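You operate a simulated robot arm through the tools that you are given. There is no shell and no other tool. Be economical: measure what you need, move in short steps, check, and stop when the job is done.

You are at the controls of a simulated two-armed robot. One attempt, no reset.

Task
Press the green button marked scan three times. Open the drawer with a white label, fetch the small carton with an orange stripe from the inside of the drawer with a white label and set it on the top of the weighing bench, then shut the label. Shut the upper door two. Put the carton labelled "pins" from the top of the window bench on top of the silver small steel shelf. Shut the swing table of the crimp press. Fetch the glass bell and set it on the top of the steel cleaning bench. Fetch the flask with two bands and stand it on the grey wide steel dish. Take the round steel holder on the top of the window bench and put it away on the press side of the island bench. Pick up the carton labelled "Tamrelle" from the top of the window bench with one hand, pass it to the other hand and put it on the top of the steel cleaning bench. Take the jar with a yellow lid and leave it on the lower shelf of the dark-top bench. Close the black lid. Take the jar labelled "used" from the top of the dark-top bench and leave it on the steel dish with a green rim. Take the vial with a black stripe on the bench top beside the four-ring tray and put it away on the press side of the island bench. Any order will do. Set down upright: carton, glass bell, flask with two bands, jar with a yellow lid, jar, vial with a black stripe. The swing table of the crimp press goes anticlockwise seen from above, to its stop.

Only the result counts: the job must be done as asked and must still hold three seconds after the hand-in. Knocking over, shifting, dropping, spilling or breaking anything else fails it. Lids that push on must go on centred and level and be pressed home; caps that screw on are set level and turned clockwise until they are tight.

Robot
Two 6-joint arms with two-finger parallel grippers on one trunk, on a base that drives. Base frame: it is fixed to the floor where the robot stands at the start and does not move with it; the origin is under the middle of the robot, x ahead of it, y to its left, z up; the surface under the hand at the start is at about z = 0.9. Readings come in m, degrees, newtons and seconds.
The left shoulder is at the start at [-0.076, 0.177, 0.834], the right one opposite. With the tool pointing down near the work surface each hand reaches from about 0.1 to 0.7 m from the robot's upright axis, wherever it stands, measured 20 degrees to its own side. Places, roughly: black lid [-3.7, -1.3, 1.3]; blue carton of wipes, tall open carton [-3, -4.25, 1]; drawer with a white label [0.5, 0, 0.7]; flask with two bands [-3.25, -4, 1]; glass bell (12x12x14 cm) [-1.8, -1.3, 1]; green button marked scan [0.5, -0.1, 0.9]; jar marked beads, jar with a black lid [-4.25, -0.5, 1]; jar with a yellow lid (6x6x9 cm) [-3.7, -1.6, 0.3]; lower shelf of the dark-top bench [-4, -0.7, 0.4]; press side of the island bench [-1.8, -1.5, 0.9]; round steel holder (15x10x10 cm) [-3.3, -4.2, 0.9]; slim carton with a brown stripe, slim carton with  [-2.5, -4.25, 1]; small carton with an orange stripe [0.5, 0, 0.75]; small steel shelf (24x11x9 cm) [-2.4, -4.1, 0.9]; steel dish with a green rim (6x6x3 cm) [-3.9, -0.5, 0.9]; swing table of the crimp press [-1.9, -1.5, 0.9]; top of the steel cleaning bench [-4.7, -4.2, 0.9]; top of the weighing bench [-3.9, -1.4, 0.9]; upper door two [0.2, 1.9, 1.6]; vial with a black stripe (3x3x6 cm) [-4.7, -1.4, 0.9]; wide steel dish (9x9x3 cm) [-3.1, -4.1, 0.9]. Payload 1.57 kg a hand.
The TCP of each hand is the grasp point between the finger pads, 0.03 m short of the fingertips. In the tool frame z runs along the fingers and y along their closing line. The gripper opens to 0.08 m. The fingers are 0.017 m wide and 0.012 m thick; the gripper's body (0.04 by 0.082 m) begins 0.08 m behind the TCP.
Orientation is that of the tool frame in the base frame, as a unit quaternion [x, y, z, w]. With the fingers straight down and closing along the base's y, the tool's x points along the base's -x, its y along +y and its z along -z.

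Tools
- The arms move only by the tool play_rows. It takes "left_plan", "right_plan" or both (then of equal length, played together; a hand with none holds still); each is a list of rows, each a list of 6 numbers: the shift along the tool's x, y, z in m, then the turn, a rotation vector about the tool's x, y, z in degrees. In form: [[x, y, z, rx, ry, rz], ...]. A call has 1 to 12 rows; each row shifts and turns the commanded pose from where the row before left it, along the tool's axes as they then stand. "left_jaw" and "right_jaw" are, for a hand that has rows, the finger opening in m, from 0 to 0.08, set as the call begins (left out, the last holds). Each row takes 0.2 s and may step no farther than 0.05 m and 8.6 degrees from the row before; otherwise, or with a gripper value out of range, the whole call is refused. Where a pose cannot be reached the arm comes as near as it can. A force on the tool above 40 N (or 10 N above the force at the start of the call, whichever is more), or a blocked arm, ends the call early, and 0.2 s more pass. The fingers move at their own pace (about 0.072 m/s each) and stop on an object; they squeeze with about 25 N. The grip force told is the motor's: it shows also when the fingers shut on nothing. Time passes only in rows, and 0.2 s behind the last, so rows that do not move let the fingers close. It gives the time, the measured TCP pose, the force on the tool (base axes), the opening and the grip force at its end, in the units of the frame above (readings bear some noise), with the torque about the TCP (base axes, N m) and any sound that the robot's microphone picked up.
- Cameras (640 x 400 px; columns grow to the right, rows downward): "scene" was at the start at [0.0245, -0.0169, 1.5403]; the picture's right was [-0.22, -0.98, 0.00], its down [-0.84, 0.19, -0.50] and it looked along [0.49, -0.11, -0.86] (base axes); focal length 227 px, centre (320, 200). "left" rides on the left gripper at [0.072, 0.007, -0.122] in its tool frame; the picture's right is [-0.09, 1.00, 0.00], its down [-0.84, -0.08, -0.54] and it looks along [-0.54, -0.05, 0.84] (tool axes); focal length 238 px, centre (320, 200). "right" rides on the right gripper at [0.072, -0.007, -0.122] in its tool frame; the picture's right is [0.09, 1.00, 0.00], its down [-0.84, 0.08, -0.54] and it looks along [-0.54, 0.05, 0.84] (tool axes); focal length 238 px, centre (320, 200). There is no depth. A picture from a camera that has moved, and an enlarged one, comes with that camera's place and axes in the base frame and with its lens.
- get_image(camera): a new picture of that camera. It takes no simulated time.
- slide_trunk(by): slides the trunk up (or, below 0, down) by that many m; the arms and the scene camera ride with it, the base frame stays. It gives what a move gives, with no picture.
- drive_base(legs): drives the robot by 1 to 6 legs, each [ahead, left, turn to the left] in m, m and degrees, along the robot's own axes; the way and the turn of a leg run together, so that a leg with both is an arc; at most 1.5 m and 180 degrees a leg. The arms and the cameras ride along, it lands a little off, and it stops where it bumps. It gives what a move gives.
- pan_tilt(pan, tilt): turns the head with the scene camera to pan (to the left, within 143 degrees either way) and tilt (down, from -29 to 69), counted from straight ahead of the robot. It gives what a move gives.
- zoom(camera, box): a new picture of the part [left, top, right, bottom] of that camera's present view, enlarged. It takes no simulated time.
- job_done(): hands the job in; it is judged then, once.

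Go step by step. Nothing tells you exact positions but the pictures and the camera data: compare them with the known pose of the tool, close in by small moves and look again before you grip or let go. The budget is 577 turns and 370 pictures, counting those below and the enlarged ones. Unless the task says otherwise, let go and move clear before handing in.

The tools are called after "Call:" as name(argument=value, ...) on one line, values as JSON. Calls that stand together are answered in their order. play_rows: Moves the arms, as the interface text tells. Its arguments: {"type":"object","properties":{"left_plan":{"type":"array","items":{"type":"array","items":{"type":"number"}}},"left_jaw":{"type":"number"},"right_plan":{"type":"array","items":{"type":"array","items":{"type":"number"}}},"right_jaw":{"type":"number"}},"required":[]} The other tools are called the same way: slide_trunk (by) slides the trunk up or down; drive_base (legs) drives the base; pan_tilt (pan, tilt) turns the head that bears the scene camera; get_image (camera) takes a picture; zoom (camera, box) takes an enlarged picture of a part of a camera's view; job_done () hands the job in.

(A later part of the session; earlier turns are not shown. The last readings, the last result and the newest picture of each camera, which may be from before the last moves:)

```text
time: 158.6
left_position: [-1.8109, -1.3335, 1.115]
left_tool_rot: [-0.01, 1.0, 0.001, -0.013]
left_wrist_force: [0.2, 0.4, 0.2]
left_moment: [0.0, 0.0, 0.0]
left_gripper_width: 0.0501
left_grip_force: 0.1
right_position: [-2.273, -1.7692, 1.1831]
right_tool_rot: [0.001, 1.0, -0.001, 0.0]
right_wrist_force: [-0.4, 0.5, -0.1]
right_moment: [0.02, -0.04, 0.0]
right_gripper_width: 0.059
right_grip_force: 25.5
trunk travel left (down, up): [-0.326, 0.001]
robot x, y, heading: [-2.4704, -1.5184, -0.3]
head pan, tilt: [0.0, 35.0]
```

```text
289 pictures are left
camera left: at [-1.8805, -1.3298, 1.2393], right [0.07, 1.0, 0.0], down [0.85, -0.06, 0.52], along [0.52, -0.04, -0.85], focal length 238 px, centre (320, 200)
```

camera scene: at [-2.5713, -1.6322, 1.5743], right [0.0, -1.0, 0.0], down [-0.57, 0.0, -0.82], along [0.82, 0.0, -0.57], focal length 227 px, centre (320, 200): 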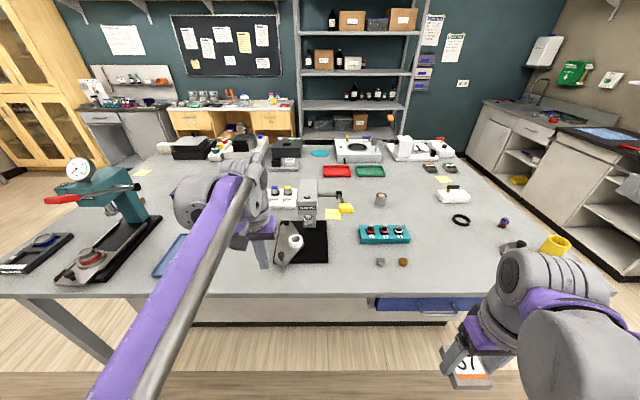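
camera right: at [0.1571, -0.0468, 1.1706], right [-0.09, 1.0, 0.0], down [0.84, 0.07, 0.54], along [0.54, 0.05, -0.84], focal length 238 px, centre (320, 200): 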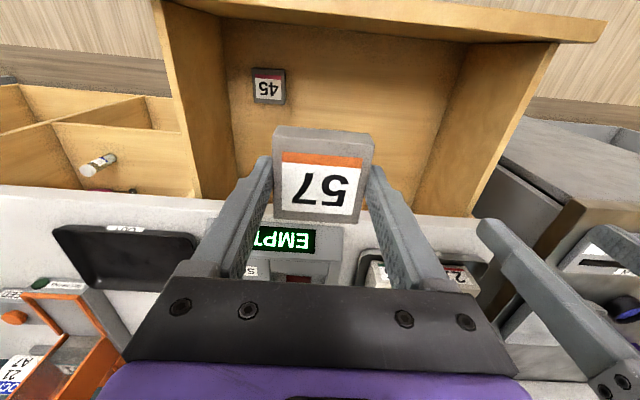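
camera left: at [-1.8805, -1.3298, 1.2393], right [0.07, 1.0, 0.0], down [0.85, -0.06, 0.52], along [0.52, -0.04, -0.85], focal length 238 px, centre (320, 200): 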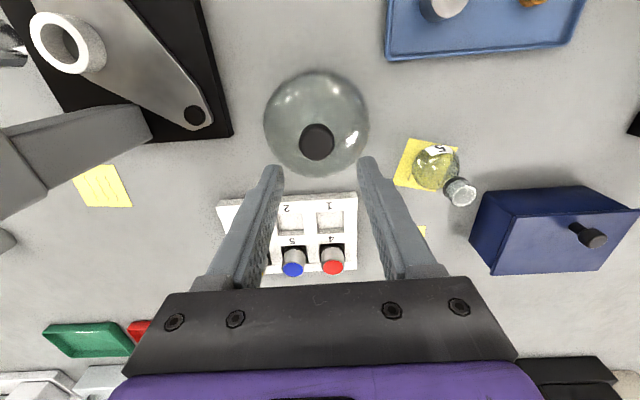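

Call:
play_rows(left_plan=[[0.006, -0.004, 0.03, 0, 0, 0], [0, 0, 0.02, 0, 0, 0], [0, 0, 0.015, 0, 0, 0], [0, 0, 0, 0, 0, 0]])

Call:
get_image(camera="left")

Call:
zoom(camera="scene", box=[220, 200, 340, 275])

```text
time: 159.6
left_position: [-1.8224, -1.3388, 1.0505]
left_tool_rot: [-0.011, 1.0, 0.001, -0.014]
left_wrist_force: [1.0, 0.8, 0.6]
left_moment: [-0.03, 0.02, 0.02]
left_gripper_width: 0.0499
left_grip_force: 0.1
right_position: [-2.2723, -1.7692, 1.1832]
right_tool_rot: [0.001, 1.0, 0.001, 0.0]
right_wrist_force: [-0.4, -0.3, -1.1]
right_moment: [0.0, 0.03, 0.02]
right_gripper_width: 0.0587
right_grip_force: 24.8
trunk travel left (down, up): [-0.326, 0.001]
robot x, y, heading: [-2.4708, -1.5175, 0.2]
head pan, tilt: [0.0, 35.0]
```

```text
288 pictures are left
camera left: at [-1.8918, -1.334, 1.1734], right [0.07, 1.0, 0.0], down [0.85, -0.06, 0.52], along [0.52, -0.04, -0.85], focal length 238 px, centre (320, 200)
```

left: 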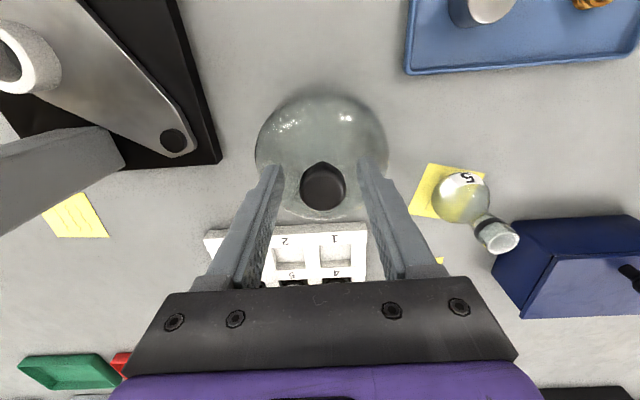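

```text
5.33 times, centred on (280, 238) of scene
camera zoom: at [-2.428, -1.5199, 1.6269], right [0.0, -1.0, 0.0], down [-0.57, 0.0, -0.82], along [0.82, 0.0, -0.57], focal length 1210 px, centre (533, 0)
```

zoom: 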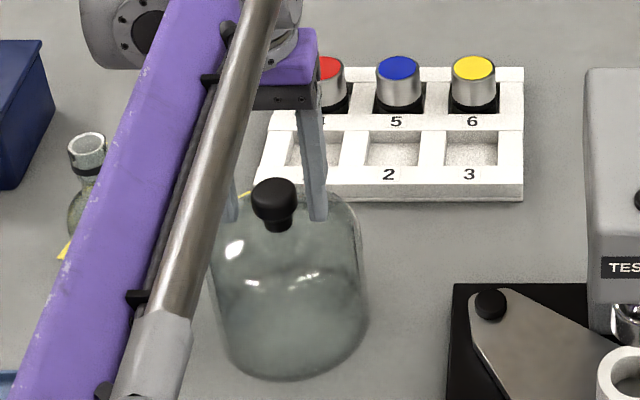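

The fingertips cover the whole knob. Gripping and lifting slowly.

Call:
play_rows(left_plan=[[-0.004, 0, 0, 0, 0, 0], [0, 0, 0, 0, 0, 0], [0, 0, 0, 0, 0, 0], [0, 0, 0, 0, 0, 0]], left_jaw=0)

Call:
play_rows(left_plan=[[0, 0, -0.005, 0, 0, 0], [0, 0, -0.01, 0, 0, 0], [0, 0, -0.015, 0, 0, 0], [0, 0, 0, 0, 0, 0]])

Call:
zoom(camera="scene", box=[200, 180, 360, 280])

```text
time: 160.6
left_position: [-1.8175, -1.3383, 1.0505]
left_tool_rot: [-0.01, 1.0, 0.001, -0.013]
left_wrist_force: [-0.8, 0.1, 2.0]
left_moment: [0.04, 0.22, -0.04]
left_gripper_width: 0.0306
left_grip_force: 25.0
right_position: [-2.2726, -1.7695, 1.1825]
right_tool_rot: [0.001, 1.0, 0.0, 0.0]
right_wrist_force: [0.0, 0.3, -0.8]
right_moment: [0.0, -0.01, -0.03]
right_gripper_width: 0.0587
right_grip_force: 24.5
trunk travel left (down, up): [-0.326, 0.001]
robot x, y, heading: [-2.4719, -1.5176, 0.2]
head pan, tilt: [0.0, 35.0]
```

```text
time: 161.6
left_position: [-1.8146, -1.3376, 1.079]
left_tool_rot: [-0.01, 1.0, 0.001, -0.014]
left_wrist_force: [-0.7, 0.0, -3.8]
left_moment: [0.03, -0.02, -0.03]
left_gripper_width: 0.031
left_grip_force: 25.1
right_position: [-2.2719, -1.7697, 1.1829]
right_tool_rot: [0.001, 1.0, 0.0, 0.0]
right_wrist_force: [0.1, 0.1, -0.4]
right_moment: [0.04, 0.0, -0.01]
right_gripper_width: 0.059
right_grip_force: 24.6
trunk travel left (down, up): [-0.326, 0.001]
robot x, y, heading: [-2.4719, -1.5149, -0.2]
head pan, tilt: [0.0, 35.0]
```

```text
4.00 times, centred on (280, 230) of scene
camera zoom: at [-2.4273, -1.5197, 1.6269], right [0.0, -1.0, 0.0], down [-0.57, 0.0, -0.82], along [0.82, 0.0, -0.57], focal length 908 px, centre (480, 80)
```

zoom: 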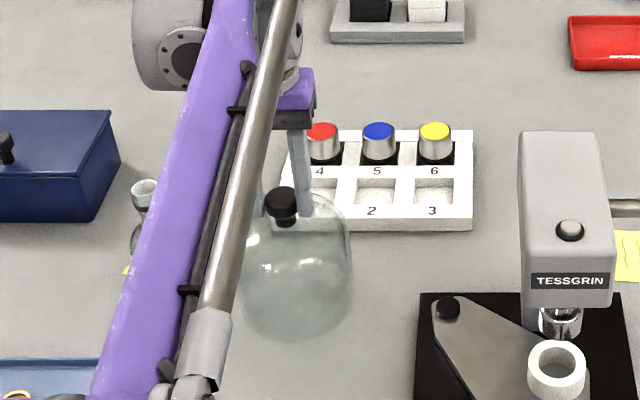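

The bell (about 4 N) is lifted. I'll raise it and retract toward the body.

Call:
play_rows(left_plan=[[0, 0, -0.02, 0, 0, 0], [0.01, 0, -0.025, 0, 0, 0], [0.02, 0, -0.02, 0, 0, 0], [0.03, 0, -0.015, 0, 0, 0], [0.03, 0, -0.01, 0, 0, 0], [0.03, 0, -0.01, 0, 0, 0], [0.03, 0, -0.01, 0, 0, 0], [0.03, 0, 0, 0, 0, 0], [0.03, 0, 0, 0, 0, 0], [0.03, 0, 0, 0, 0, 0], [0.02, 0, 0, 0, 0, 0], [0.01, 0, 0, 0, 0, 0]])

Call:
drive_base(legs=[[-0.5, 0, 0]])

Call:
pan_tilt(pan=-120, tilt=25)

Call:
get_image(camera="scene")

```text
time: 164.2
left_position: [-2.0827, -1.3451, 1.1969]
left_tool_rot: [-0.009, 1.0, 0.001, -0.014]
left_wrist_force: [-0.4, 0.2, -3.9]
left_moment: [-0.01, 0.04, 0.04]
left_gripper_width: 0.0311
left_grip_force: 25.1
right_position: [-2.2717, -1.7698, 1.1821]
right_tool_rot: [0.001, 1.0, 0.0, 0.0]
right_wrist_force: [-0.3, -0.8, -0.3]
right_moment: [-0.03, 0.02, 0.01]
right_gripper_width: 0.0591
right_grip_force: 24.4
trunk travel left (down, up): [-0.326, 0.001]
robot x, y, heading: [-2.4728, -1.5188, -0.0]
head pan, tilt: [0.0, 35.0]
```

```text
time: 167.2
left_position: [-2.577, -1.3459, 1.1981]
left_tool_rot: [-0.003, 1.0, 0.001, -0.014]
left_wrist_force: [-0.4, 0.1, -4.3]
left_moment: [0.03, 0.01, 0.01]
left_gripper_width: 0.0312
left_grip_force: 24.9
right_position: [-2.7736, -1.7678, 1.1832]
right_tool_rot: [0.009, 1.0, 0.0, 0.001]
right_wrist_force: [0.8, 0.0, -0.3]
right_moment: [-0.01, -0.01, 0.0]
right_gripper_width: 0.059
right_grip_force: 25.2
trunk travel left (down, up): [-0.326, 0.001]
robot x, y, heading: [-2.9705, -1.5115, -1.0]
head pan, tilt: [0.0, 35.0]
```

```text
time: 169.2
left_position: [-2.577, -1.3458, 1.1969]
left_tool_rot: [-0.002, 1.0, 0.001, -0.013]
left_wrist_force: [0.5, -0.1, -3.2]
left_moment: [0.0, 0.05, -0.02]
left_gripper_width: 0.0309
left_grip_force: 25.3
right_position: [-2.7732, -1.7672, 1.1835]
right_tool_rot: [0.008, 1.0, 0.0, 0.0]
right_wrist_force: [-0.6, -0.4, 0.3]
right_moment: [0.04, 0.04, -0.02]
right_gripper_width: 0.0591
right_grip_force: 25.2
trunk travel left (down, up): [-0.326, 0.001]
robot x, y, heading: [-2.9709, -1.5113, -1.1]
head pan, tilt: [-120.0, 25.0]
```

```text
285 pictures are left
camera scene: at [-3.0597, -1.5929, 1.6427], right [-0.86, 0.51, 0.0], down [0.22, 0.36, -0.91], along [-0.47, -0.78, -0.42], focal length 227 px, centre (320, 200)
```

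scene: 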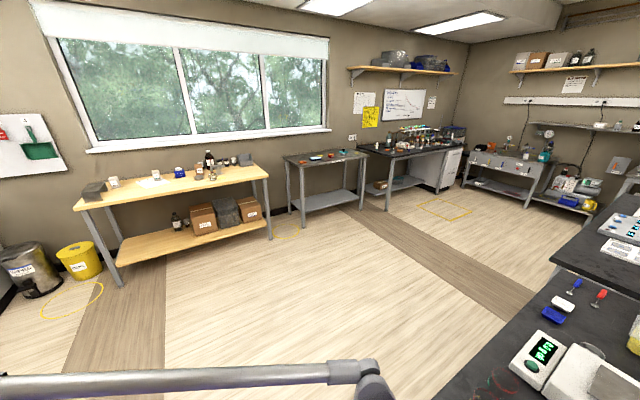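

The weighing bench's south edge runs along y ≈ -1.72. I'll go around to its south side and face it.

Call:
drive_base(legs=[[0, -0.63, 1], [-0.85, 0, 0], [0, 0, 90]])

Call:
pan_tilt(pan=0, tilt=35)

Call:
get_image(camera="scene")

```text
time: 183.0
left_position: [-3.9891, -1.7402, 1.1972]
left_tool_rot: [0.708, -0.707, 0.008, 0.009]
left_wrist_force: [-0.6, -0.6, -3.8]
left_moment: [-0.04, 0.01, -0.01]
left_gripper_width: 0.0309
left_grip_force: 25.2
right_position: [-3.5682, -1.9386, 1.1829]
right_tool_rot: [-0.699, 0.715, -0.001, 0.0]
right_wrist_force: [-0.4, -0.5, -0.3]
right_moment: [0.02, 0.01, -0.04]
right_gripper_width: 0.059
right_grip_force: 25.2
trunk travel left (down, up): [-0.326, 0.001]
robot x, y, heading: [-3.8245, -2.137, 88.7]
head pan, tilt: [-120.0, 25.0]
```

```text
time: 185.0
left_position: [-3.9895, -1.7406, 1.1976]
left_tool_rot: [0.708, -0.707, 0.009, 0.01]
left_wrist_force: [-0.2, -0.3, -3.8]
left_moment: [-0.02, 0.0, 0.01]
left_gripper_width: 0.0311
left_grip_force: 25.0
right_position: [-3.5683, -1.9391, 1.1819]
right_tool_rot: [-0.7, 0.714, 0.0, 0.0]
right_wrist_force: [-0.5, -0.6, -0.3]
right_moment: [0.0, 0.02, 0.03]
right_gripper_width: 0.0591
right_grip_force: 25.1
trunk travel left (down, up): [-0.326, 0.001]
robot x, y, heading: [-3.8238, -2.1328, 88.7]
head pan, tilt: [0.0, 35.0]
```

```text
284 pictures are left
camera scene: at [-3.8234, -2.0922, 1.6269], right [1.0, -0.02, 0.0], down [-0.01, -0.57, -0.82], along [0.02, 0.82, -0.57], focal length 227 px, centre (320, 200)
```

scene: 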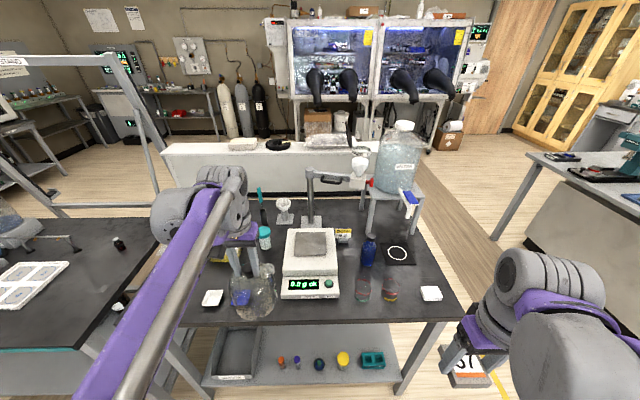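

Call:
zoom(camera="scene", box=[180, 130, 480, 320])

Call:
zoom(camera="scene", box=[190, 300, 450, 400])

Call:
zoom(camera="scene", box=[0, 170, 200, 340])

```text
2.11 times, centred on (330, 225) of scene
camera zoom: at [-3.8234, -2.0922, 1.6269], right [1.0, -0.02, 0.0], down [-0.01, -0.57, -0.82], along [0.02, 0.82, -0.57], focal length 478 px, centre (299, 147)
```

zoom: 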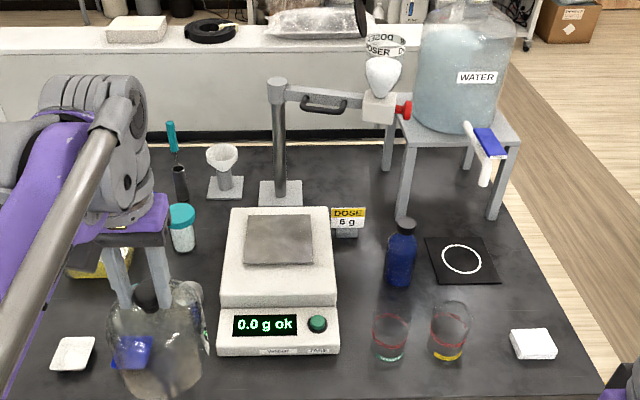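

```text
2.46 times, centred on (320, 350) of scene
camera zoom: at [-3.8234, -2.0922, 1.6269], right [1.0, -0.02, 0.0], down [-0.01, -0.57, -0.82], along [0.02, 0.82, -0.57], focal length 558 px, centre (320, -169)
```

zoom: 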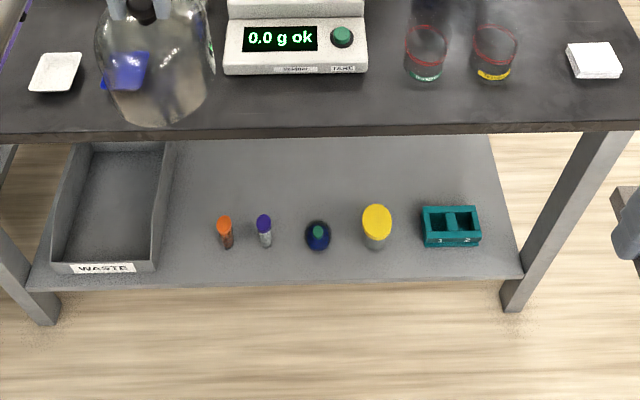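

```text
2.35 times, centred on (100, 255) of scene
camera zoom: at [-3.8234, -2.0922, 1.6269], right [1.0, -0.02, 0.0], down [-0.01, -0.57, -0.82], along [0.02, 0.82, -0.57], focal length 534 px, centre (838, 71)
```

zoom: 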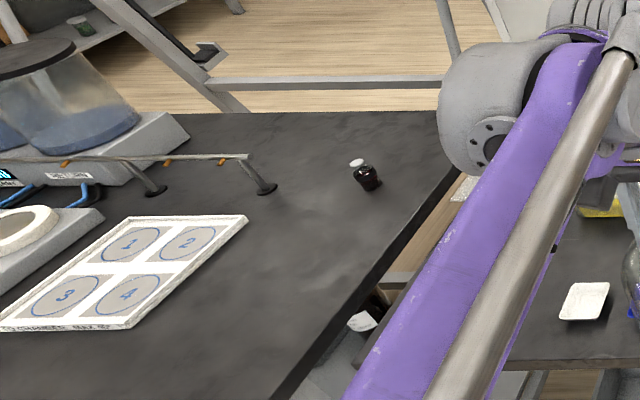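

This is the weighing bench: balance, doser, beakers, water tank, the yellow-lid jar on the lower shelf, and the vial on the bench to the left. I'll set the carton on a free spot at about (-3.39, -1.545), stepping right first.

Call:
drive_base(legs=[[0.03, -0.2, 1]])

Call:
play_rows(right_plan=[[-0.04, 0, 0, 0, 0, 0], [-0.04, 0, 0, 0, 0, 0], [-0.04, 0, 0, 0, 0, 0], [-0.04, 0, 0, 0, 0, 0], [-0.04, 0, 0, 0, 0, 0], [-0.03, 0, 0.01, 0, 0, 0], [0, 0, 0.03, 0, 0, 0]])

Call:
get_image(camera="right")

Call:
get_image(camera="scene")

```text
time: 187.4
left_position: [-3.7988, -1.7155, 1.197]
left_tool_rot: [0.712, -0.702, 0.008, 0.01]
left_wrist_force: [-0.5, -0.4, -3.9]
left_moment: [-0.03, 0.02, 0.01]
left_gripper_width: 0.0311
left_grip_force: 25.4
right_position: [-3.3755, -1.909, 1.1833]
right_tool_rot: [-0.705, 0.71, -0.001, 0.0]
right_wrist_force: [0.3, -0.2, -0.4]
right_moment: [0.03, -0.01, 0.05]
right_gripper_width: 0.0591
right_grip_force: 24.9
trunk travel left (down, up): [-0.326, 0.001]
robot x, y, heading: [-3.6276, -2.1086, 89.5]
head pan, tilt: [0.0, 35.0]
```

```text
time: 189.0
left_position: [-3.7987, -1.7168, 1.1964]
left_tool_rot: [0.712, -0.702, 0.009, 0.01]
left_wrist_force: [0.2, -0.4, -3.4]
left_moment: [-0.04, -0.01, 0.02]
left_gripper_width: 0.031
left_grip_force: 25.1
right_position: [-3.3767, -1.6794, 1.1419]
right_tool_rot: [-0.704, 0.71, 0.0, 0.0]
right_wrist_force: [-0.2, -0.1, 0.8]
right_moment: [-0.01, 0.0, 0.04]
right_gripper_width: 0.0586
right_grip_force: 25.2
trunk travel left (down, up): [-0.326, 0.001]
robot x, y, heading: [-3.6268, -2.1051, 89.4]
head pan, tilt: [0.0, 35.0]
```

```text
280 pictures are left
camera right: at [-3.3696, -1.7526, 1.2626], right [-1.0, -0.08, 0.0], down [-0.07, 0.84, 0.54], along [-0.05, 0.54, -0.84], focal length 238 px, centre (320, 200)
```

right: 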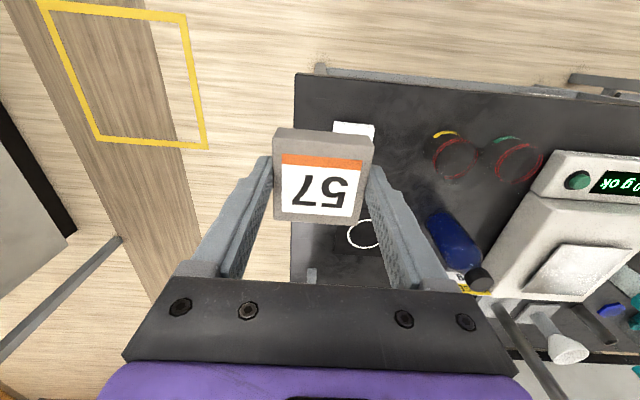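

```text
279 pictures are left
camera scene: at [-3.6276, -2.0657, 1.6269], right [1.0, -0.01, 0.0], down [0.0, -0.57, -0.82], along [0.01, 0.82, -0.57], focal length 227 px, centre (320, 200)
```

scene: 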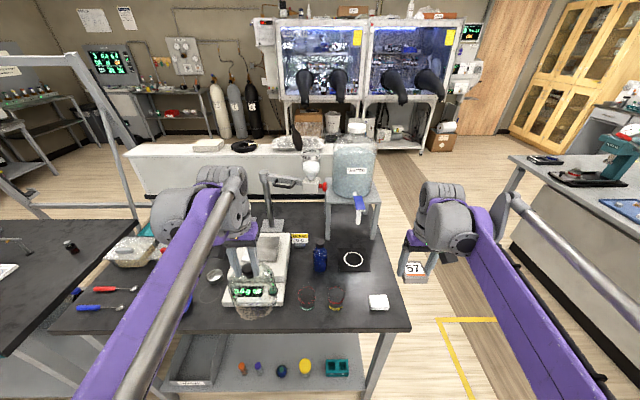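

Call:
play_rows(right_plan=[[-0.04, 0.003, 0.01, 0, 0, 0], [-0.04, 0.003, 0.02, 0, 0, 0], [-0.04, 0, 0.02, 0, 0, 0], [-0.004, 0, 0.03, 0, 0, 0], [0, 0, 0.03, 0, 0, 0], [0, 0, 0.03, 0, 0, 0], [0, 0, 0.02, 0, 0, 0], [0, 0, 0.02, 0, 0, 0], [0, 0, 0, 0, 0, 0]])

Call:
get_image(camera="right")

Call:
zoom(camera="scene", box=[290, 190, 470, 330])

```text
time: 191.0
left_position: [-3.7983, -1.7162, 1.1977]
left_tool_rot: [0.711, -0.703, 0.009, 0.01]
left_wrist_force: [0.6, -0.2, -3.4]
left_moment: [-0.01, -0.04, 0.03]
left_gripper_width: 0.0309
left_grip_force: 25.0
right_position: [-3.3795, -1.554, 0.9615]
right_tool_rot: [-0.705, 0.709, 0.0, -0.001]
right_wrist_force: [-1.2, -0.8, -0.4]
right_moment: [0.0, 0.01, 0.01]
right_gripper_width: 0.0593
right_grip_force: 25.1
trunk travel left (down, up): [-0.326, 0.001]
robot x, y, heading: [-3.6257, -2.1092, 89.7]
head pan, tilt: [0.0, 35.0]
```

```text
278 pictures are left
camera right: at [-3.374, -1.6276, 1.083], right [-1.0, -0.08, 0.0], down [-0.07, 0.84, 0.54], along [-0.05, 0.54, -0.84], focal length 238 px, centre (320, 200)
```

right: 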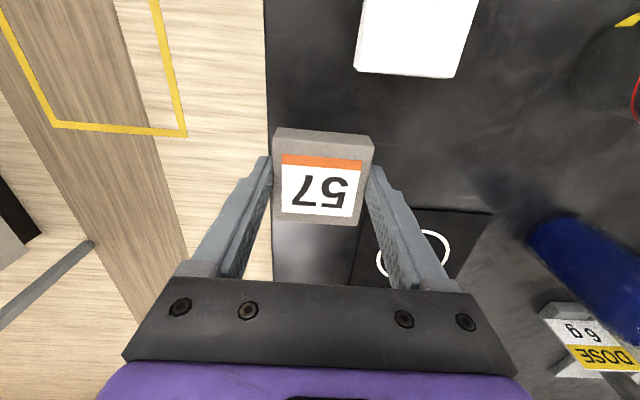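

```text
2.86 times, centred on (380, 260) of scene
camera zoom: at [-3.6277, -2.0653, 1.6269], right [1.0, -0.01, 0.0], down [0.0, -0.57, -0.82], along [0.01, 0.82, -0.57], focal length 648 px, centre (149, 29)
```

zoom: 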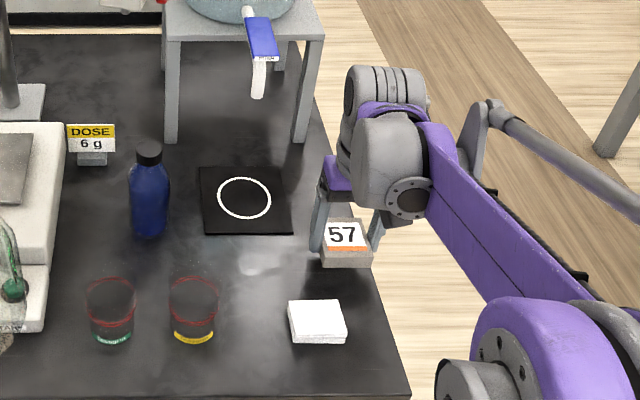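

The spot is free, but I'll shift 2 cm inward from the bench edge before lowering.

Call:
play_rows(right_plan=[[0, 0.02, 0, 0, 0, 0], [0, 0, 0.012, 0, 0, 0], [0, 0, 0.008, 0, 0, 0], [0, 0, 0.004, 0, 0, 0], [0, 0, 0.003, 0, 0, 0], [0, 0, 0, 0, 0, 0]])

```text
time: 192.4
left_position: [-3.799, -1.7162, 1.1969]
left_tool_rot: [0.712, -0.702, 0.009, 0.009]
left_wrist_force: [0.0, 1.1, -3.6]
left_moment: [-0.03, -0.03, -0.02]
left_gripper_width: 0.0312
left_grip_force: 24.9
right_position: [-3.3966, -1.555, 0.9339]
right_tool_rot: [-0.705, 0.709, 0.0, 0.0]
right_wrist_force: [-0.4, 0.3, -0.7]
right_moment: [0.0, 0.05, 0.0]
right_gripper_width: 0.0586
right_grip_force: 25.1
trunk travel left (down, up): [-0.326, 0.001]
robot x, y, heading: [-3.6286, -2.1079, 89.4]
head pan, tilt: [0.0, 35.0]
```

Call:
play_rows(right_plan=[[0, 0, 0.003, 0, 0, 0], [0, 0, 0.003, 0, 0, 0], [0, 0, 0, 0, 0, 0]])

Call:
get_image(camera="right")

```text
time: 193.2
left_position: [-3.7982, -1.7175, 1.1981]
left_tool_rot: [0.712, -0.702, 0.008, 0.009]
left_wrist_force: [-0.2, -0.1, -4.1]
left_moment: [0.02, 0.01, 0.03]
left_gripper_width: 0.0308
left_grip_force: 24.7
right_position: [-3.3995, -1.5551, 0.931]
right_tool_rot: [-0.705, 0.709, 0.001, 0.001]
right_wrist_force: [3.9, 2.5, 24.7]
right_moment: [0.05, -0.11, 0.05]
right_gripper_width: 0.0593
right_grip_force: 25.3
trunk travel left (down, up): [-0.326, 0.001]
robot x, y, heading: [-3.63, -2.1074, 89.5]
head pan, tilt: [0.0, 35.0]
```

```text
276 pictures are left
camera right: at [-3.3922, -1.6282, 1.0518], right [-1.0, -0.08, 0.0], down [-0.07, 0.84, 0.54], along [-0.05, 0.54, -0.84], focal length 238 px, centre (320, 200)
```

right: 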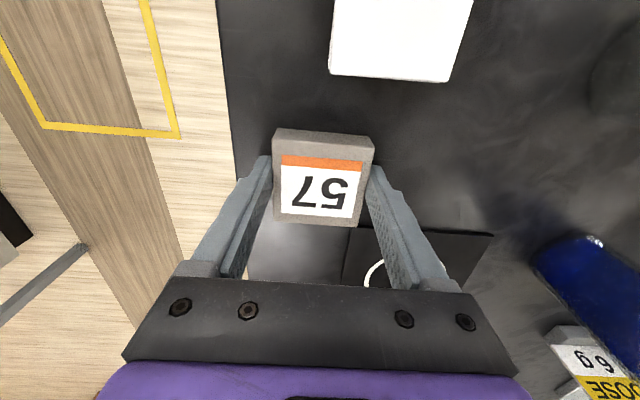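

The carton stands on the bench. Releasing and lifting.

Call:
play_rows(right_plan=[[0, 0, -0.002, 0, 0, 0], [0, 0, 0, 0, 0, 0], [0, 0, 0, 0, 0, 0]], right_jaw=0.08)

Call:
play_rows(right_plan=[[0, 0, -0.02, 0, 0, 0], [0, 0, -0.04, 0, 0, 0], [0, 0, -0.045, 0, 0, 0], [0, 0, -0.045, 0, 0, 0], [0.03, 0, -0.03, 0, 0, 0], [0.04, 0, 0, 0, 0, 0]])

Call:
get_image(camera="scene")

```text
time: 194.0
left_position: [-3.7987, -1.7164, 1.1963]
left_tool_rot: [0.712, -0.702, 0.009, 0.009]
left_wrist_force: [-0.2, 0.3, -4.6]
left_moment: [-0.03, -0.01, 0.0]
left_gripper_width: 0.0306
left_grip_force: 25.3
right_position: [-3.3978, -1.5548, 0.9291]
right_tool_rot: [-0.705, 0.71, 0.0, 0.0]
right_wrist_force: [0.7, -0.1, -0.3]
right_moment: [0.0, 0.0, 0.01]
right_gripper_width: 0.0801
right_grip_force: 0.1
trunk travel left (down, up): [-0.326, 0.001]
robot x, y, heading: [-3.632, -2.1061, 89.3]
head pan, tilt: [0.0, 35.0]
```

```text
time: 195.4
left_position: [-3.7983, -1.7183, 1.1969]
left_tool_rot: [0.712, -0.702, 0.009, 0.01]
left_wrist_force: [0.8, -0.1, -3.8]
left_moment: [-0.03, 0.04, 0.01]
left_gripper_width: 0.031
left_grip_force: 24.7
right_position: [-3.3991, -1.6278, 1.116]
right_tool_rot: [-0.705, 0.709, 0.001, 0.0]
right_wrist_force: [0.1, -0.5, -0.3]
right_moment: [0.01, 0.0, 0.01]
right_gripper_width: 0.08
right_grip_force: 0.2
trunk travel left (down, up): [-0.326, 0.001]
robot x, y, heading: [-3.6258, -2.1097, 89.7]
head pan, tilt: [0.0, 35.0]
```

```text
275 pictures are left
camera scene: at [-3.6277, -2.0672, 1.6269], right [1.0, -0.01, 0.0], down [0.0, -0.57, -0.82], along [0.01, 0.82, -0.57], focal length 227 px, centre (320, 200)
```

scene: 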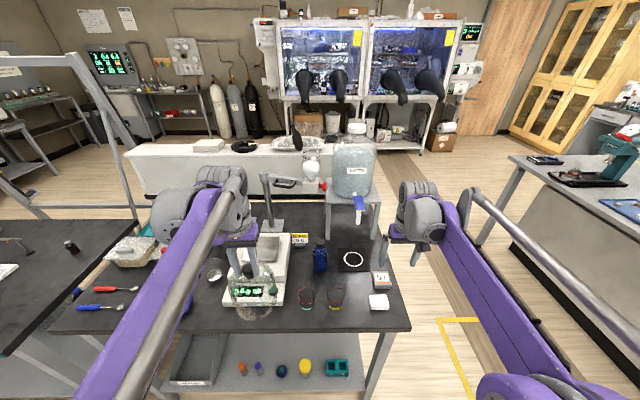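

The carton is placed. Now I'll look at the doser and its black lid.

Call:
zoom(camera="scene", box=[250, 110, 350, 210])

Call:
get_image(camera="right")

```text
4.00 times, centred on (300, 160) of scene
camera zoom: at [-3.6277, -2.0672, 1.6269], right [1.0, -0.01, 0.0], down [0.0, -0.57, -0.82], along [0.01, 0.82, -0.57], focal length 908 px, centre (400, 360)
```

zoom: 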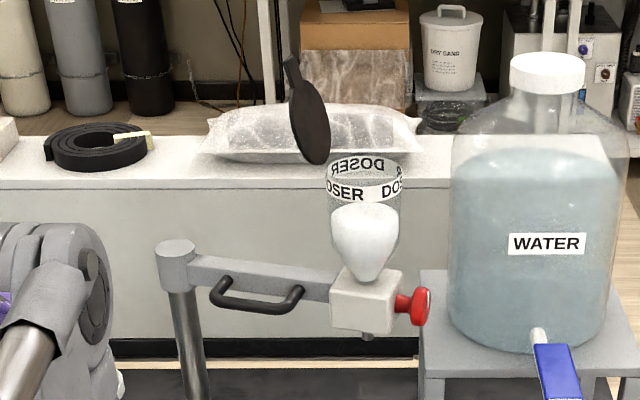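

```text
273 pictures are left
camera right: at [-3.393, -1.7007, 1.2363], right [-1.0, -0.09, 0.0], down [-0.07, 0.84, 0.54], along [-0.05, 0.54, -0.84], focal length 238 px, centre (320, 200)
```

right: 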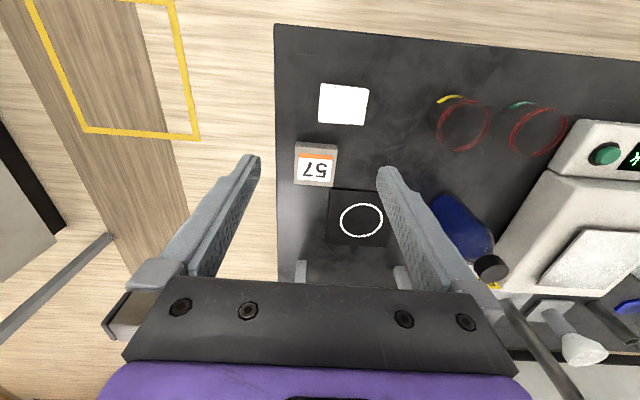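

The doser's black lid stands open, hinged at the hopper's left. It's best done later with both hands free. First I'll deliver the bell to the steel cleaning bench on the south side.

Call:
drive_base(legs=[[-0.5, 0, 0], [0, 0, -180], [0.5, -0.5, 0]])

Call:
pan_tilt(pan=-10, tilt=25)

Call:
get_image(camera="scene")

```text
time: 210.2
left_position: [-3.9781, -3.4929, 1.1967]
left_tool_rot: [0.71, 0.704, 0.009, -0.009]
left_wrist_force: [-0.1, -0.1, -3.2]
left_moment: [0.04, -0.02, 0.0]
left_gripper_width: 0.0312
left_grip_force: 25.0
right_position: [-4.379, -3.5753, 1.1139]
right_tool_rot: [0.717, 0.697, 0.0, 0.0]
right_wrist_force: [0.1, -0.1, 0.1]
right_moment: [0.02, -0.03, -0.02]
right_gripper_width: 0.0799
right_grip_force: 0.1
trunk travel left (down, up): [-0.326, 0.001]
robot x, y, heading: [-4.1421, -3.0962, -91.6]
head pan, tilt: [0.0, 35.0]
```

```text
time: 210.9
left_position: [-3.9793, -3.4932, 1.1978]
left_tool_rot: [0.709, 0.705, 0.01, -0.009]
left_wrist_force: [0.2, -0.3, -3.5]
left_moment: [0.01, 0.03, 0.0]
left_gripper_width: 0.031
left_grip_force: 24.7
right_position: [-4.3792, -3.5759, 1.1153]
right_tool_rot: [0.716, 0.698, -0.001, 0.0]
right_wrist_force: [0.0, 0.0, -0.4]
right_moment: [-0.01, -0.02, 0.02]
right_gripper_width: 0.0799
right_grip_force: 0.0
trunk travel left (down, up): [-0.326, 0.001]
robot x, y, heading: [-4.1392, -3.0975, -91.7]
head pan, tilt: [-10.0, 25.0]
```

```text
272 pictures are left
camera scene: at [-4.1576, -3.1478, 1.6426], right [-0.98, 0.2, 0.0], down [0.09, 0.41, -0.91], along [-0.18, -0.89, -0.42], focal length 227 px, centre (320, 200)
```

scene: 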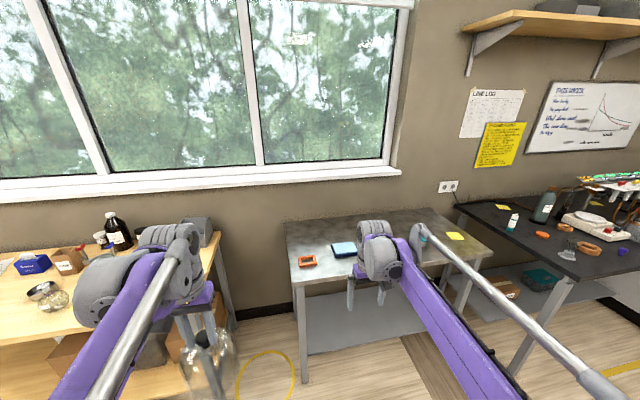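

The steel cleaning bench spans x -5.19 to -4.2, front edge y ≈ -3.89, and its middle is free. I'll move up to it.

Call:
drive_base(legs=[[0.38, -0.72, 1.7]])

Call:
pan_tilt(pan=10, tilt=40)

Call:
get_image(camera="scene")

Call:
get_image(camera="left")

```text
time: 217.6
left_position: [-4.6814, -3.864, 1.1973]
left_tool_rot: [0.695, 0.719, 0.009, -0.009]
left_wrist_force: [-0.1, -0.1, -3.4]
left_moment: [0.06, -0.02, -0.03]
left_gripper_width: 0.0307
left_grip_force: 25.3
right_position: [-5.0782, -3.9615, 1.1149]
right_tool_rot: [0.704, 0.71, 0.0, -0.001]
right_wrist_force: [-0.4, -0.9, 0.1]
right_moment: [-0.02, 0.02, 0.0]
right_gripper_width: 0.08
right_grip_force: 0.1
trunk travel left (down, up): [-0.326, 0.001]
robot x, y, heading: [-4.8595, -3.4794, -89.7]
head pan, tilt: [-10.0, 25.0]
```

```text
time: 218.5
left_position: [-4.6815, -3.8642, 1.1972]
left_tool_rot: [0.695, 0.719, 0.01, -0.009]
left_wrist_force: [-0.4, 0.1, -4.0]
left_moment: [0.06, 0.02, 0.0]
left_gripper_width: 0.0309
left_grip_force: 24.7
right_position: [-5.0795, -3.9629, 1.1143]
right_tool_rot: [0.703, 0.711, 0.0, 0.0]
right_wrist_force: [0.4, -0.1, 0.2]
right_moment: [-0.01, 0.02, 0.0]
right_gripper_width: 0.08
right_grip_force: 0.0
trunk travel left (down, up): [-0.326, 0.001]
robot x, y, heading: [-4.8578, -3.4766, -89.7]
head pan, tilt: [10.0, 40.0]
```

```text
271 pictures are left
camera scene: at [-4.8431, -3.5186, 1.6194], right [-0.98, -0.18, 0.0], down [-0.12, 0.63, -0.77], along [0.14, -0.75, -0.64], focal length 227 px, centre (320, 200)
```

scene: 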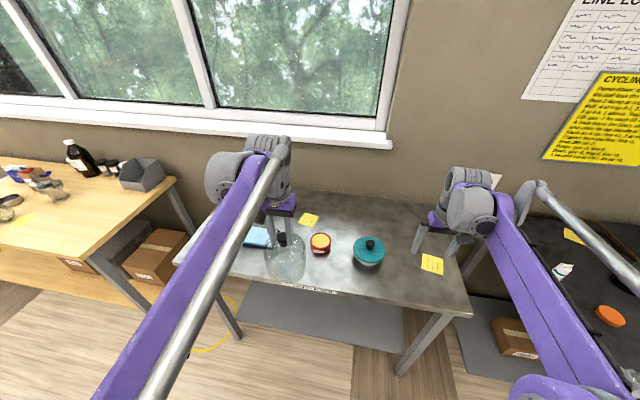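

```text
270 pictures are left
camera left: at [-4.6776, -3.7957, 1.3207], right [1.0, -0.06, 0.0], down [-0.05, -0.85, 0.52], along [-0.03, -0.52, -0.85], focal length 238 px, centre (320, 200)
```

left: 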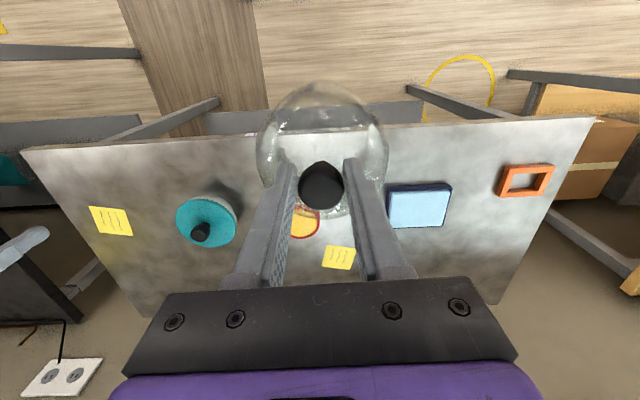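

There are other items here: a red/yellow tin, a teal dome, a blue pad and notes. A free spot for the bell is (-4.61, -3.985).

Call:
play_rows(left_plan=[[-0.02, 0.012, 0, 0, 0, 0], [-0.02, 0.012, 0, 0, 0, 0], [-0.02, 0.012, 0, 0, 0, 0], [-0.02, 0.012, 0, 0, 0, 0], [-0.02, 0.012, 0, 0, 0, 0], [-0.02, 0.01, 0, 0, 0, 0], [0, 0, 0.03, 0, 0, 0], [0, 0, 0.03, 0, 0, 0], [0, 0, 0.02, 0, 0, 0], [0, 0, 0, 0, 0, 0]])

Call:
get_image(camera="left")

Call:
zoom(camera="scene", box=[180, 180, 420, 320])

```text
time: 220.7
left_position: [-4.6084, -3.9793, 1.1132]
left_tool_rot: [0.695, 0.718, 0.01, -0.008]
left_wrist_force: [0.6, -0.3, -3.3]
left_moment: [0.03, 0.01, 0.04]
left_gripper_width: 0.0308
left_grip_force: 25.1
right_position: [-5.0784, -3.9629, 1.115]
right_tool_rot: [0.703, 0.711, 0.0, 0.0]
right_wrist_force: [-0.6, 0.0, 0.9]
right_moment: [0.0, -0.02, -0.02]
right_gripper_width: 0.0798
right_grip_force: 0.0
trunk travel left (down, up): [-0.326, 0.001]
robot x, y, heading: [-4.8592, -3.4754, -89.4]
head pan, tilt: [10.0, 40.0]
```

```text
269 pictures are left
camera left: at [-4.6048, -3.9111, 1.2371], right [1.0, -0.06, 0.0], down [-0.05, -0.85, 0.52], along [-0.03, -0.52, -0.85], focal length 238 px, centre (320, 200)
```

left: 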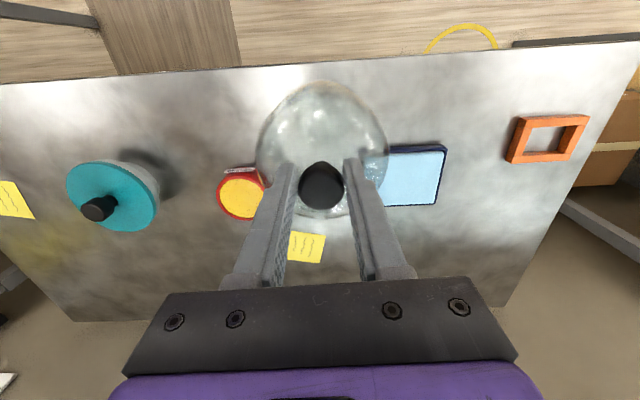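

```text
2.67 times, centred on (300, 250) of scene
camera zoom: at [-4.8431, -3.5185, 1.6194], right [-0.98, -0.18, 0.0], down [-0.12, 0.63, -0.77], along [0.14, -0.75, -0.64], focal length 605 px, centre (373, 67)
```

zoom: 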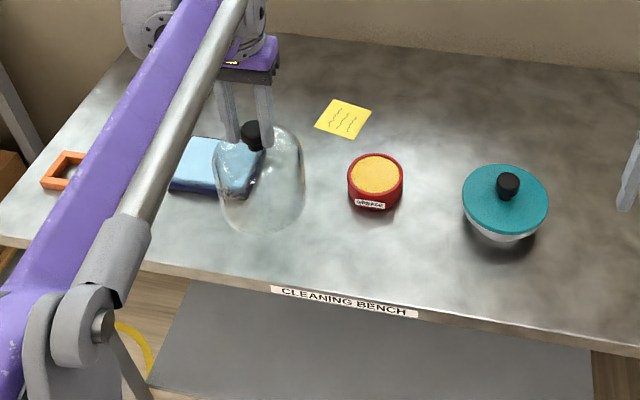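

Call:
play_rows(left_plan=[[-0.006, -0.016, 0, 0, 0, 0], [-0.005, -0.016, 0, 0, 0, 0], [0, 0, 0.02, 0, 0, 0], [0, 0, 0.02, 0, 0, 0], [0, 0, 0.01, 0, 0, 0], [0, 0, 0.005, 0, 0, 0], [0, 0, 0, 0, 0, 0]])

Call:
play_rows(left_plan=[[0, 0, 0.003, 0, 0, 0], [0, 0, 0.003, 0, 0, 0], [0, 0, 0.003, 0, 0, 0], [0, 0, 0, 0, 0, 0]])

Call:
zoom(camera="scene", box=[180, 180, 420, 320])

```text
time: 222.3
left_position: [-4.6388, -3.9889, 1.0596]
left_tool_rot: [0.695, 0.719, 0.009, -0.009]
left_wrist_force: [-0.3, 0.8, -3.1]
left_moment: [0.03, 0.0, 0.04]
left_gripper_width: 0.0309
left_grip_force: 25.3
right_position: [-5.0786, -3.9621, 1.1141]
right_tool_rot: [0.703, 0.711, 0.001, -0.001]
right_wrist_force: [-0.4, -0.3, 0.1]
right_moment: [-0.01, -0.01, 0.02]
right_gripper_width: 0.08
right_grip_force: 0.1
trunk travel left (down, up): [-0.326, 0.001]
robot x, y, heading: [-4.8611, -3.4751, -89.3]
head pan, tilt: [10.0, 40.0]
```

```text
time: 223.3
left_position: [-4.6398, -3.9897, 1.051]
left_tool_rot: [0.695, 0.719, 0.01, -0.009]
left_wrist_force: [-0.6, 0.0, -3.4]
left_moment: [0.04, 0.03, -0.02]
left_gripper_width: 0.0306
left_grip_force: 25.6
right_position: [-5.0788, -3.9622, 1.1139]
right_tool_rot: [0.704, 0.711, 0.0, 0.0]
right_wrist_force: [0.5, -0.5, 0.8]
right_moment: [-0.01, 0.01, 0.05]
right_gripper_width: 0.0799
right_grip_force: 0.1
trunk travel left (down, up): [-0.326, 0.001]
robot x, y, heading: [-4.8592, -3.4726, -89.5]
head pan, tilt: [10.0, 40.0]
```

```text
2.67 times, centred on (300, 250) of scene
camera zoom: at [-4.8431, -3.5187, 1.6194], right [-0.98, -0.18, 0.0], down [-0.12, 0.63, -0.77], along [0.14, -0.75, -0.64], focal length 605 px, centre (373, 67)
```

zoom: 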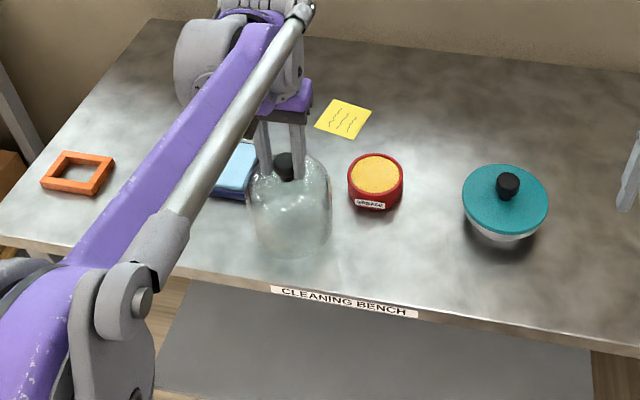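

Almost down. I'll keep lowering in 2 mm steps until it touches.

Call:
play_rows(left_plan=[[0, 0, 0.002, 0, 0, 0], [0, 0, 0.002, 0, 0, 0], [0, 0, 0, 0, 0, 0]])

Call:
play_rows(left_plan=[[0, 0, 0.002, 0, 0, 0], [0, 0, 0.002, 0, 0, 0], [0, 0, 0, 0, 0, 0]])

```text
time: 224.1
left_position: [-4.6395, -3.9897, 1.0466]
left_tool_rot: [0.696, 0.718, 0.01, -0.009]
left_wrist_force: [-0.2, 0.6, -4.3]
left_moment: [0.03, 0.0, 0.0]
left_gripper_width: 0.0305
left_grip_force: 25.0
right_position: [-5.0786, -3.9624, 1.1144]
right_tool_rot: [0.704, 0.71, 0.0, 0.0]
right_wrist_force: [0.2, -0.2, -0.9]
right_moment: [-0.01, 0.01, 0.0]
right_gripper_width: 0.08
right_grip_force: 0.0
trunk travel left (down, up): [-0.326, 0.001]
robot x, y, heading: [-4.8579, -3.4749, -89.5]
head pan, tilt: [10.0, 40.0]
```

```text
time: 224.9
left_position: [-4.6383, -3.9893, 1.0428]
left_tool_rot: [0.695, 0.719, 0.009, -0.008]
left_wrist_force: [-0.2, 0.0, -3.6]
left_moment: [0.02, 0.0, -0.01]
left_gripper_width: 0.0308
left_grip_force: 25.2
right_position: [-5.0801, -3.9616, 1.1138]
right_tool_rot: [0.704, 0.71, 0.001, -0.001]
right_wrist_force: [0.5, -0.3, 0.0]
right_moment: [-0.02, 0.0, 0.01]
right_gripper_width: 0.0803
right_grip_force: 0.0
trunk travel left (down, up): [-0.326, 0.001]
robot x, y, heading: [-4.8623, -3.4735, -89.4]
head pan, tilt: [10.0, 40.0]
```

Call:
play_rows(left_plan=[[0, 0, 0.002, 0, 0, 0], [0, 0, 0.002, 0, 0, 0], [0, 0, 0.002, 0, 0, 0], [0, 0, 0, 0, 0, 0]])

Call:
get_image(camera="left")

```text
time: 225.9
left_position: [-4.6385, -3.988, 1.0368]
left_tool_rot: [0.695, 0.719, 0.01, -0.009]
left_wrist_force: [0.1, 0.2, -3.6]
left_moment: [0.05, 0.01, 0.0]
left_gripper_width: 0.0306
left_grip_force: 24.8
right_position: [-5.0789, -3.9629, 1.1147]
right_tool_rot: [0.703, 0.711, 0.0, 0.001]
right_wrist_force: [0.5, -0.4, 0.7]
right_moment: [0.01, -0.02, 0.02]
right_gripper_width: 0.0801
right_grip_force: 0.1
trunk travel left (down, up): [-0.326, 0.001]
robot x, y, heading: [-4.8601, -3.4789, -89.5]
head pan, tilt: [10.0, 40.0]
```

```text
266 pictures are left
camera left: at [-4.635, -3.9207, 1.1599], right [1.0, -0.06, 0.0], down [-0.05, -0.85, 0.52], along [-0.03, -0.52, -0.85], focal length 238 px, centre (320, 200)
```

left: 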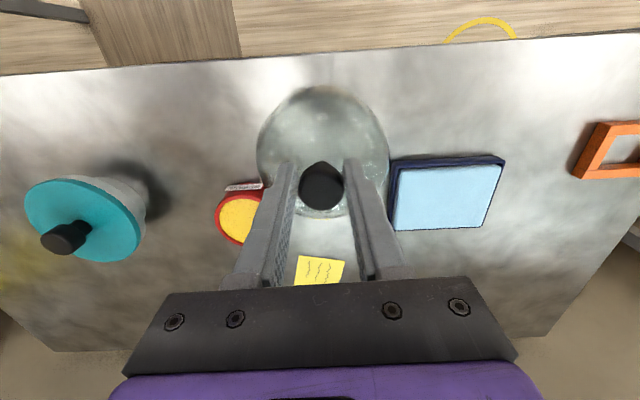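

Call:
play_rows(left_plan=[[0, 0, 0.002, 0, 0, 0], [0, 0, 0.002, 0, 0, 0], [0, 0, 0.002, 0, 0, 0], [0, 0, 0, 0, 0, 0]])

Call:
play_rows(left_plan=[[0, 0, 0.002, 0, 0, 0], [0, 0, 0.002, 0, 0, 0], [0, 0, 0.002, 0, 0, 0], [0, 0, 0, 0, 0, 0]])

```text
time: 226.9
left_position: [-4.6382, -3.9895, 1.0318]
left_tool_rot: [0.696, 0.718, 0.011, -0.008]
left_wrist_force: [3.4, -0.8, 7.5]
left_moment: [-0.1, 0.04, 0.01]
left_gripper_width: 0.0305
left_grip_force: 24.6
right_position: [-5.0781, -3.9618, 1.1155]
right_tool_rot: [0.703, 0.712, -0.001, 0.0]
right_wrist_force: [-0.3, 0.6, 0.0]
right_moment: [0.0, 0.02, -0.01]
right_gripper_width: 0.0799
right_grip_force: 0.0
trunk travel left (down, up): [-0.326, 0.001]
robot x, y, heading: [-4.8578, -3.4766, -89.6]
head pan, tilt: [10.0, 40.0]
```

```text
time: 227.9
left_position: [-4.6392, -3.9899, 1.024]
left_tool_rot: [0.695, 0.718, 0.009, -0.009]
left_wrist_force: [1.0, 1.1, 0.0]
left_moment: [0.01, -0.02, 0.01]
left_gripper_width: 0.0
left_grip_force: 21.1
right_position: [-5.0797, -3.9622, 1.1149]
right_tool_rot: [0.703, 0.711, 0.0, 0.0]
right_wrist_force: [-0.3, 0.0, -0.9]
right_moment: [0.0, 0.02, 0.02]
right_gripper_width: 0.08
right_grip_force: 0.0
trunk travel left (down, up): [-0.326, 0.001]
robot x, y, heading: [-4.8614, -3.4789, -89.4]
head pan, tilt: [10.0, 40.0]
```

The bell touched down and the fingers popped off its knob. Checking the bell.

Call:
get_image(camera="left")

Call:
zoom(camera="scene", box=[180, 180, 420, 320])

```text
265 pictures are left
camera left: at [-4.6356, -3.9214, 1.1471], right [1.0, -0.06, 0.0], down [-0.05, -0.85, 0.52], along [-0.03, -0.52, -0.85], focal length 238 px, centre (320, 200)
```

left: 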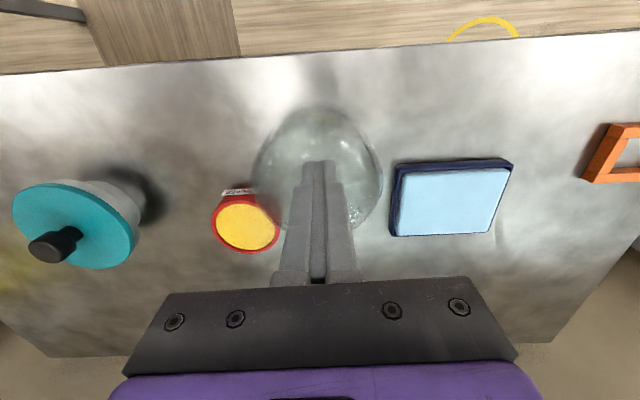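

```text
2.67 times, centred on (300, 250) of scene
camera zoom: at [-4.8431, -3.5186, 1.6193], right [-0.98, -0.18, 0.0], down [-0.12, 0.63, -0.77], along [0.14, -0.75, -0.64], focal length 605 px, centre (373, 67)
```

zoom: 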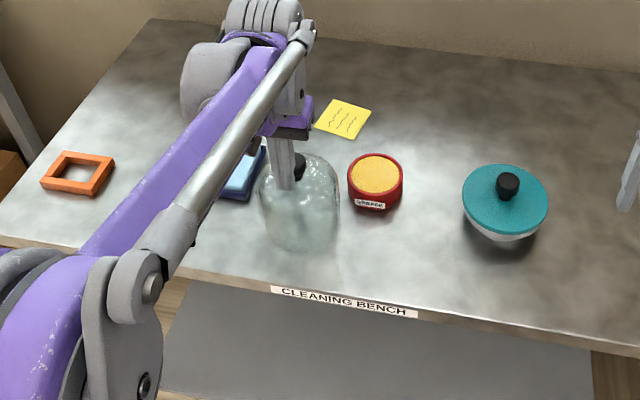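

The bell stands upright, only slid a centimetre. I'll lift the hand straight off it.

Call:
play_rows(left_plan=[[0, 0, -0.01, 0, 0, 0], [0, 0, -0.03, 0, 0, 0], [0, 0, -0.04, 0, 0, 0], [0, 0, -0.04, 0, 0, 0], [0.04, 0, -0.02, 0, 0, 0], [0.04, 0, 0, 0, 0, 0], [0.04, 0, 0, 0, 0, 0]])

Call:
zoom(camera="scene", box=[180, 180, 420, 320])

```text
time: 229.5
left_position: [-4.6413, -3.8724, 1.169]
left_tool_rot: [0.695, 0.719, 0.009, -0.008]
left_wrist_force: [0.1, 0.4, 0.5]
left_moment: [0.0, -0.04, 0.0]
left_gripper_width: 0.0001
left_grip_force: 21.3
right_position: [-5.0792, -3.9597, 1.1154]
right_tool_rot: [0.703, 0.711, -0.002, 0.001]
right_wrist_force: [-0.8, 1.3, 0.3]
right_moment: [0.0, 0.0, -0.01]
right_gripper_width: 0.0799
right_grip_force: 0.0
trunk travel left (down, up): [-0.326, 0.001]
robot x, y, heading: [-4.8595, -3.4795, -89.5]
head pan, tilt: [10.0, 40.0]
```

```text
2.67 times, centred on (300, 250) of scene
camera zoom: at [-4.8434, -3.5166, 1.6194], right [-0.98, -0.18, 0.0], down [-0.12, 0.63, -0.77], along [0.14, -0.75, -0.64], focal length 605 px, centre (373, 67)
```

zoom: 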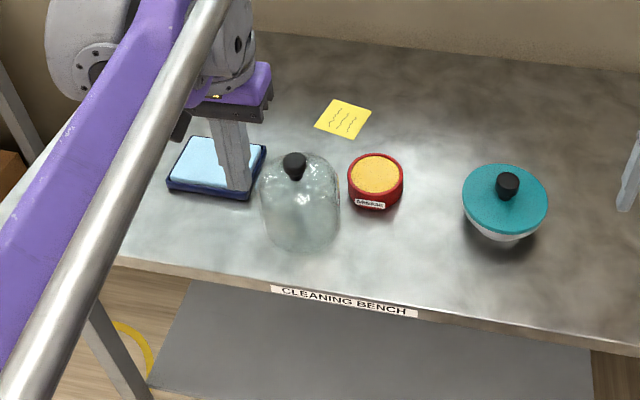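

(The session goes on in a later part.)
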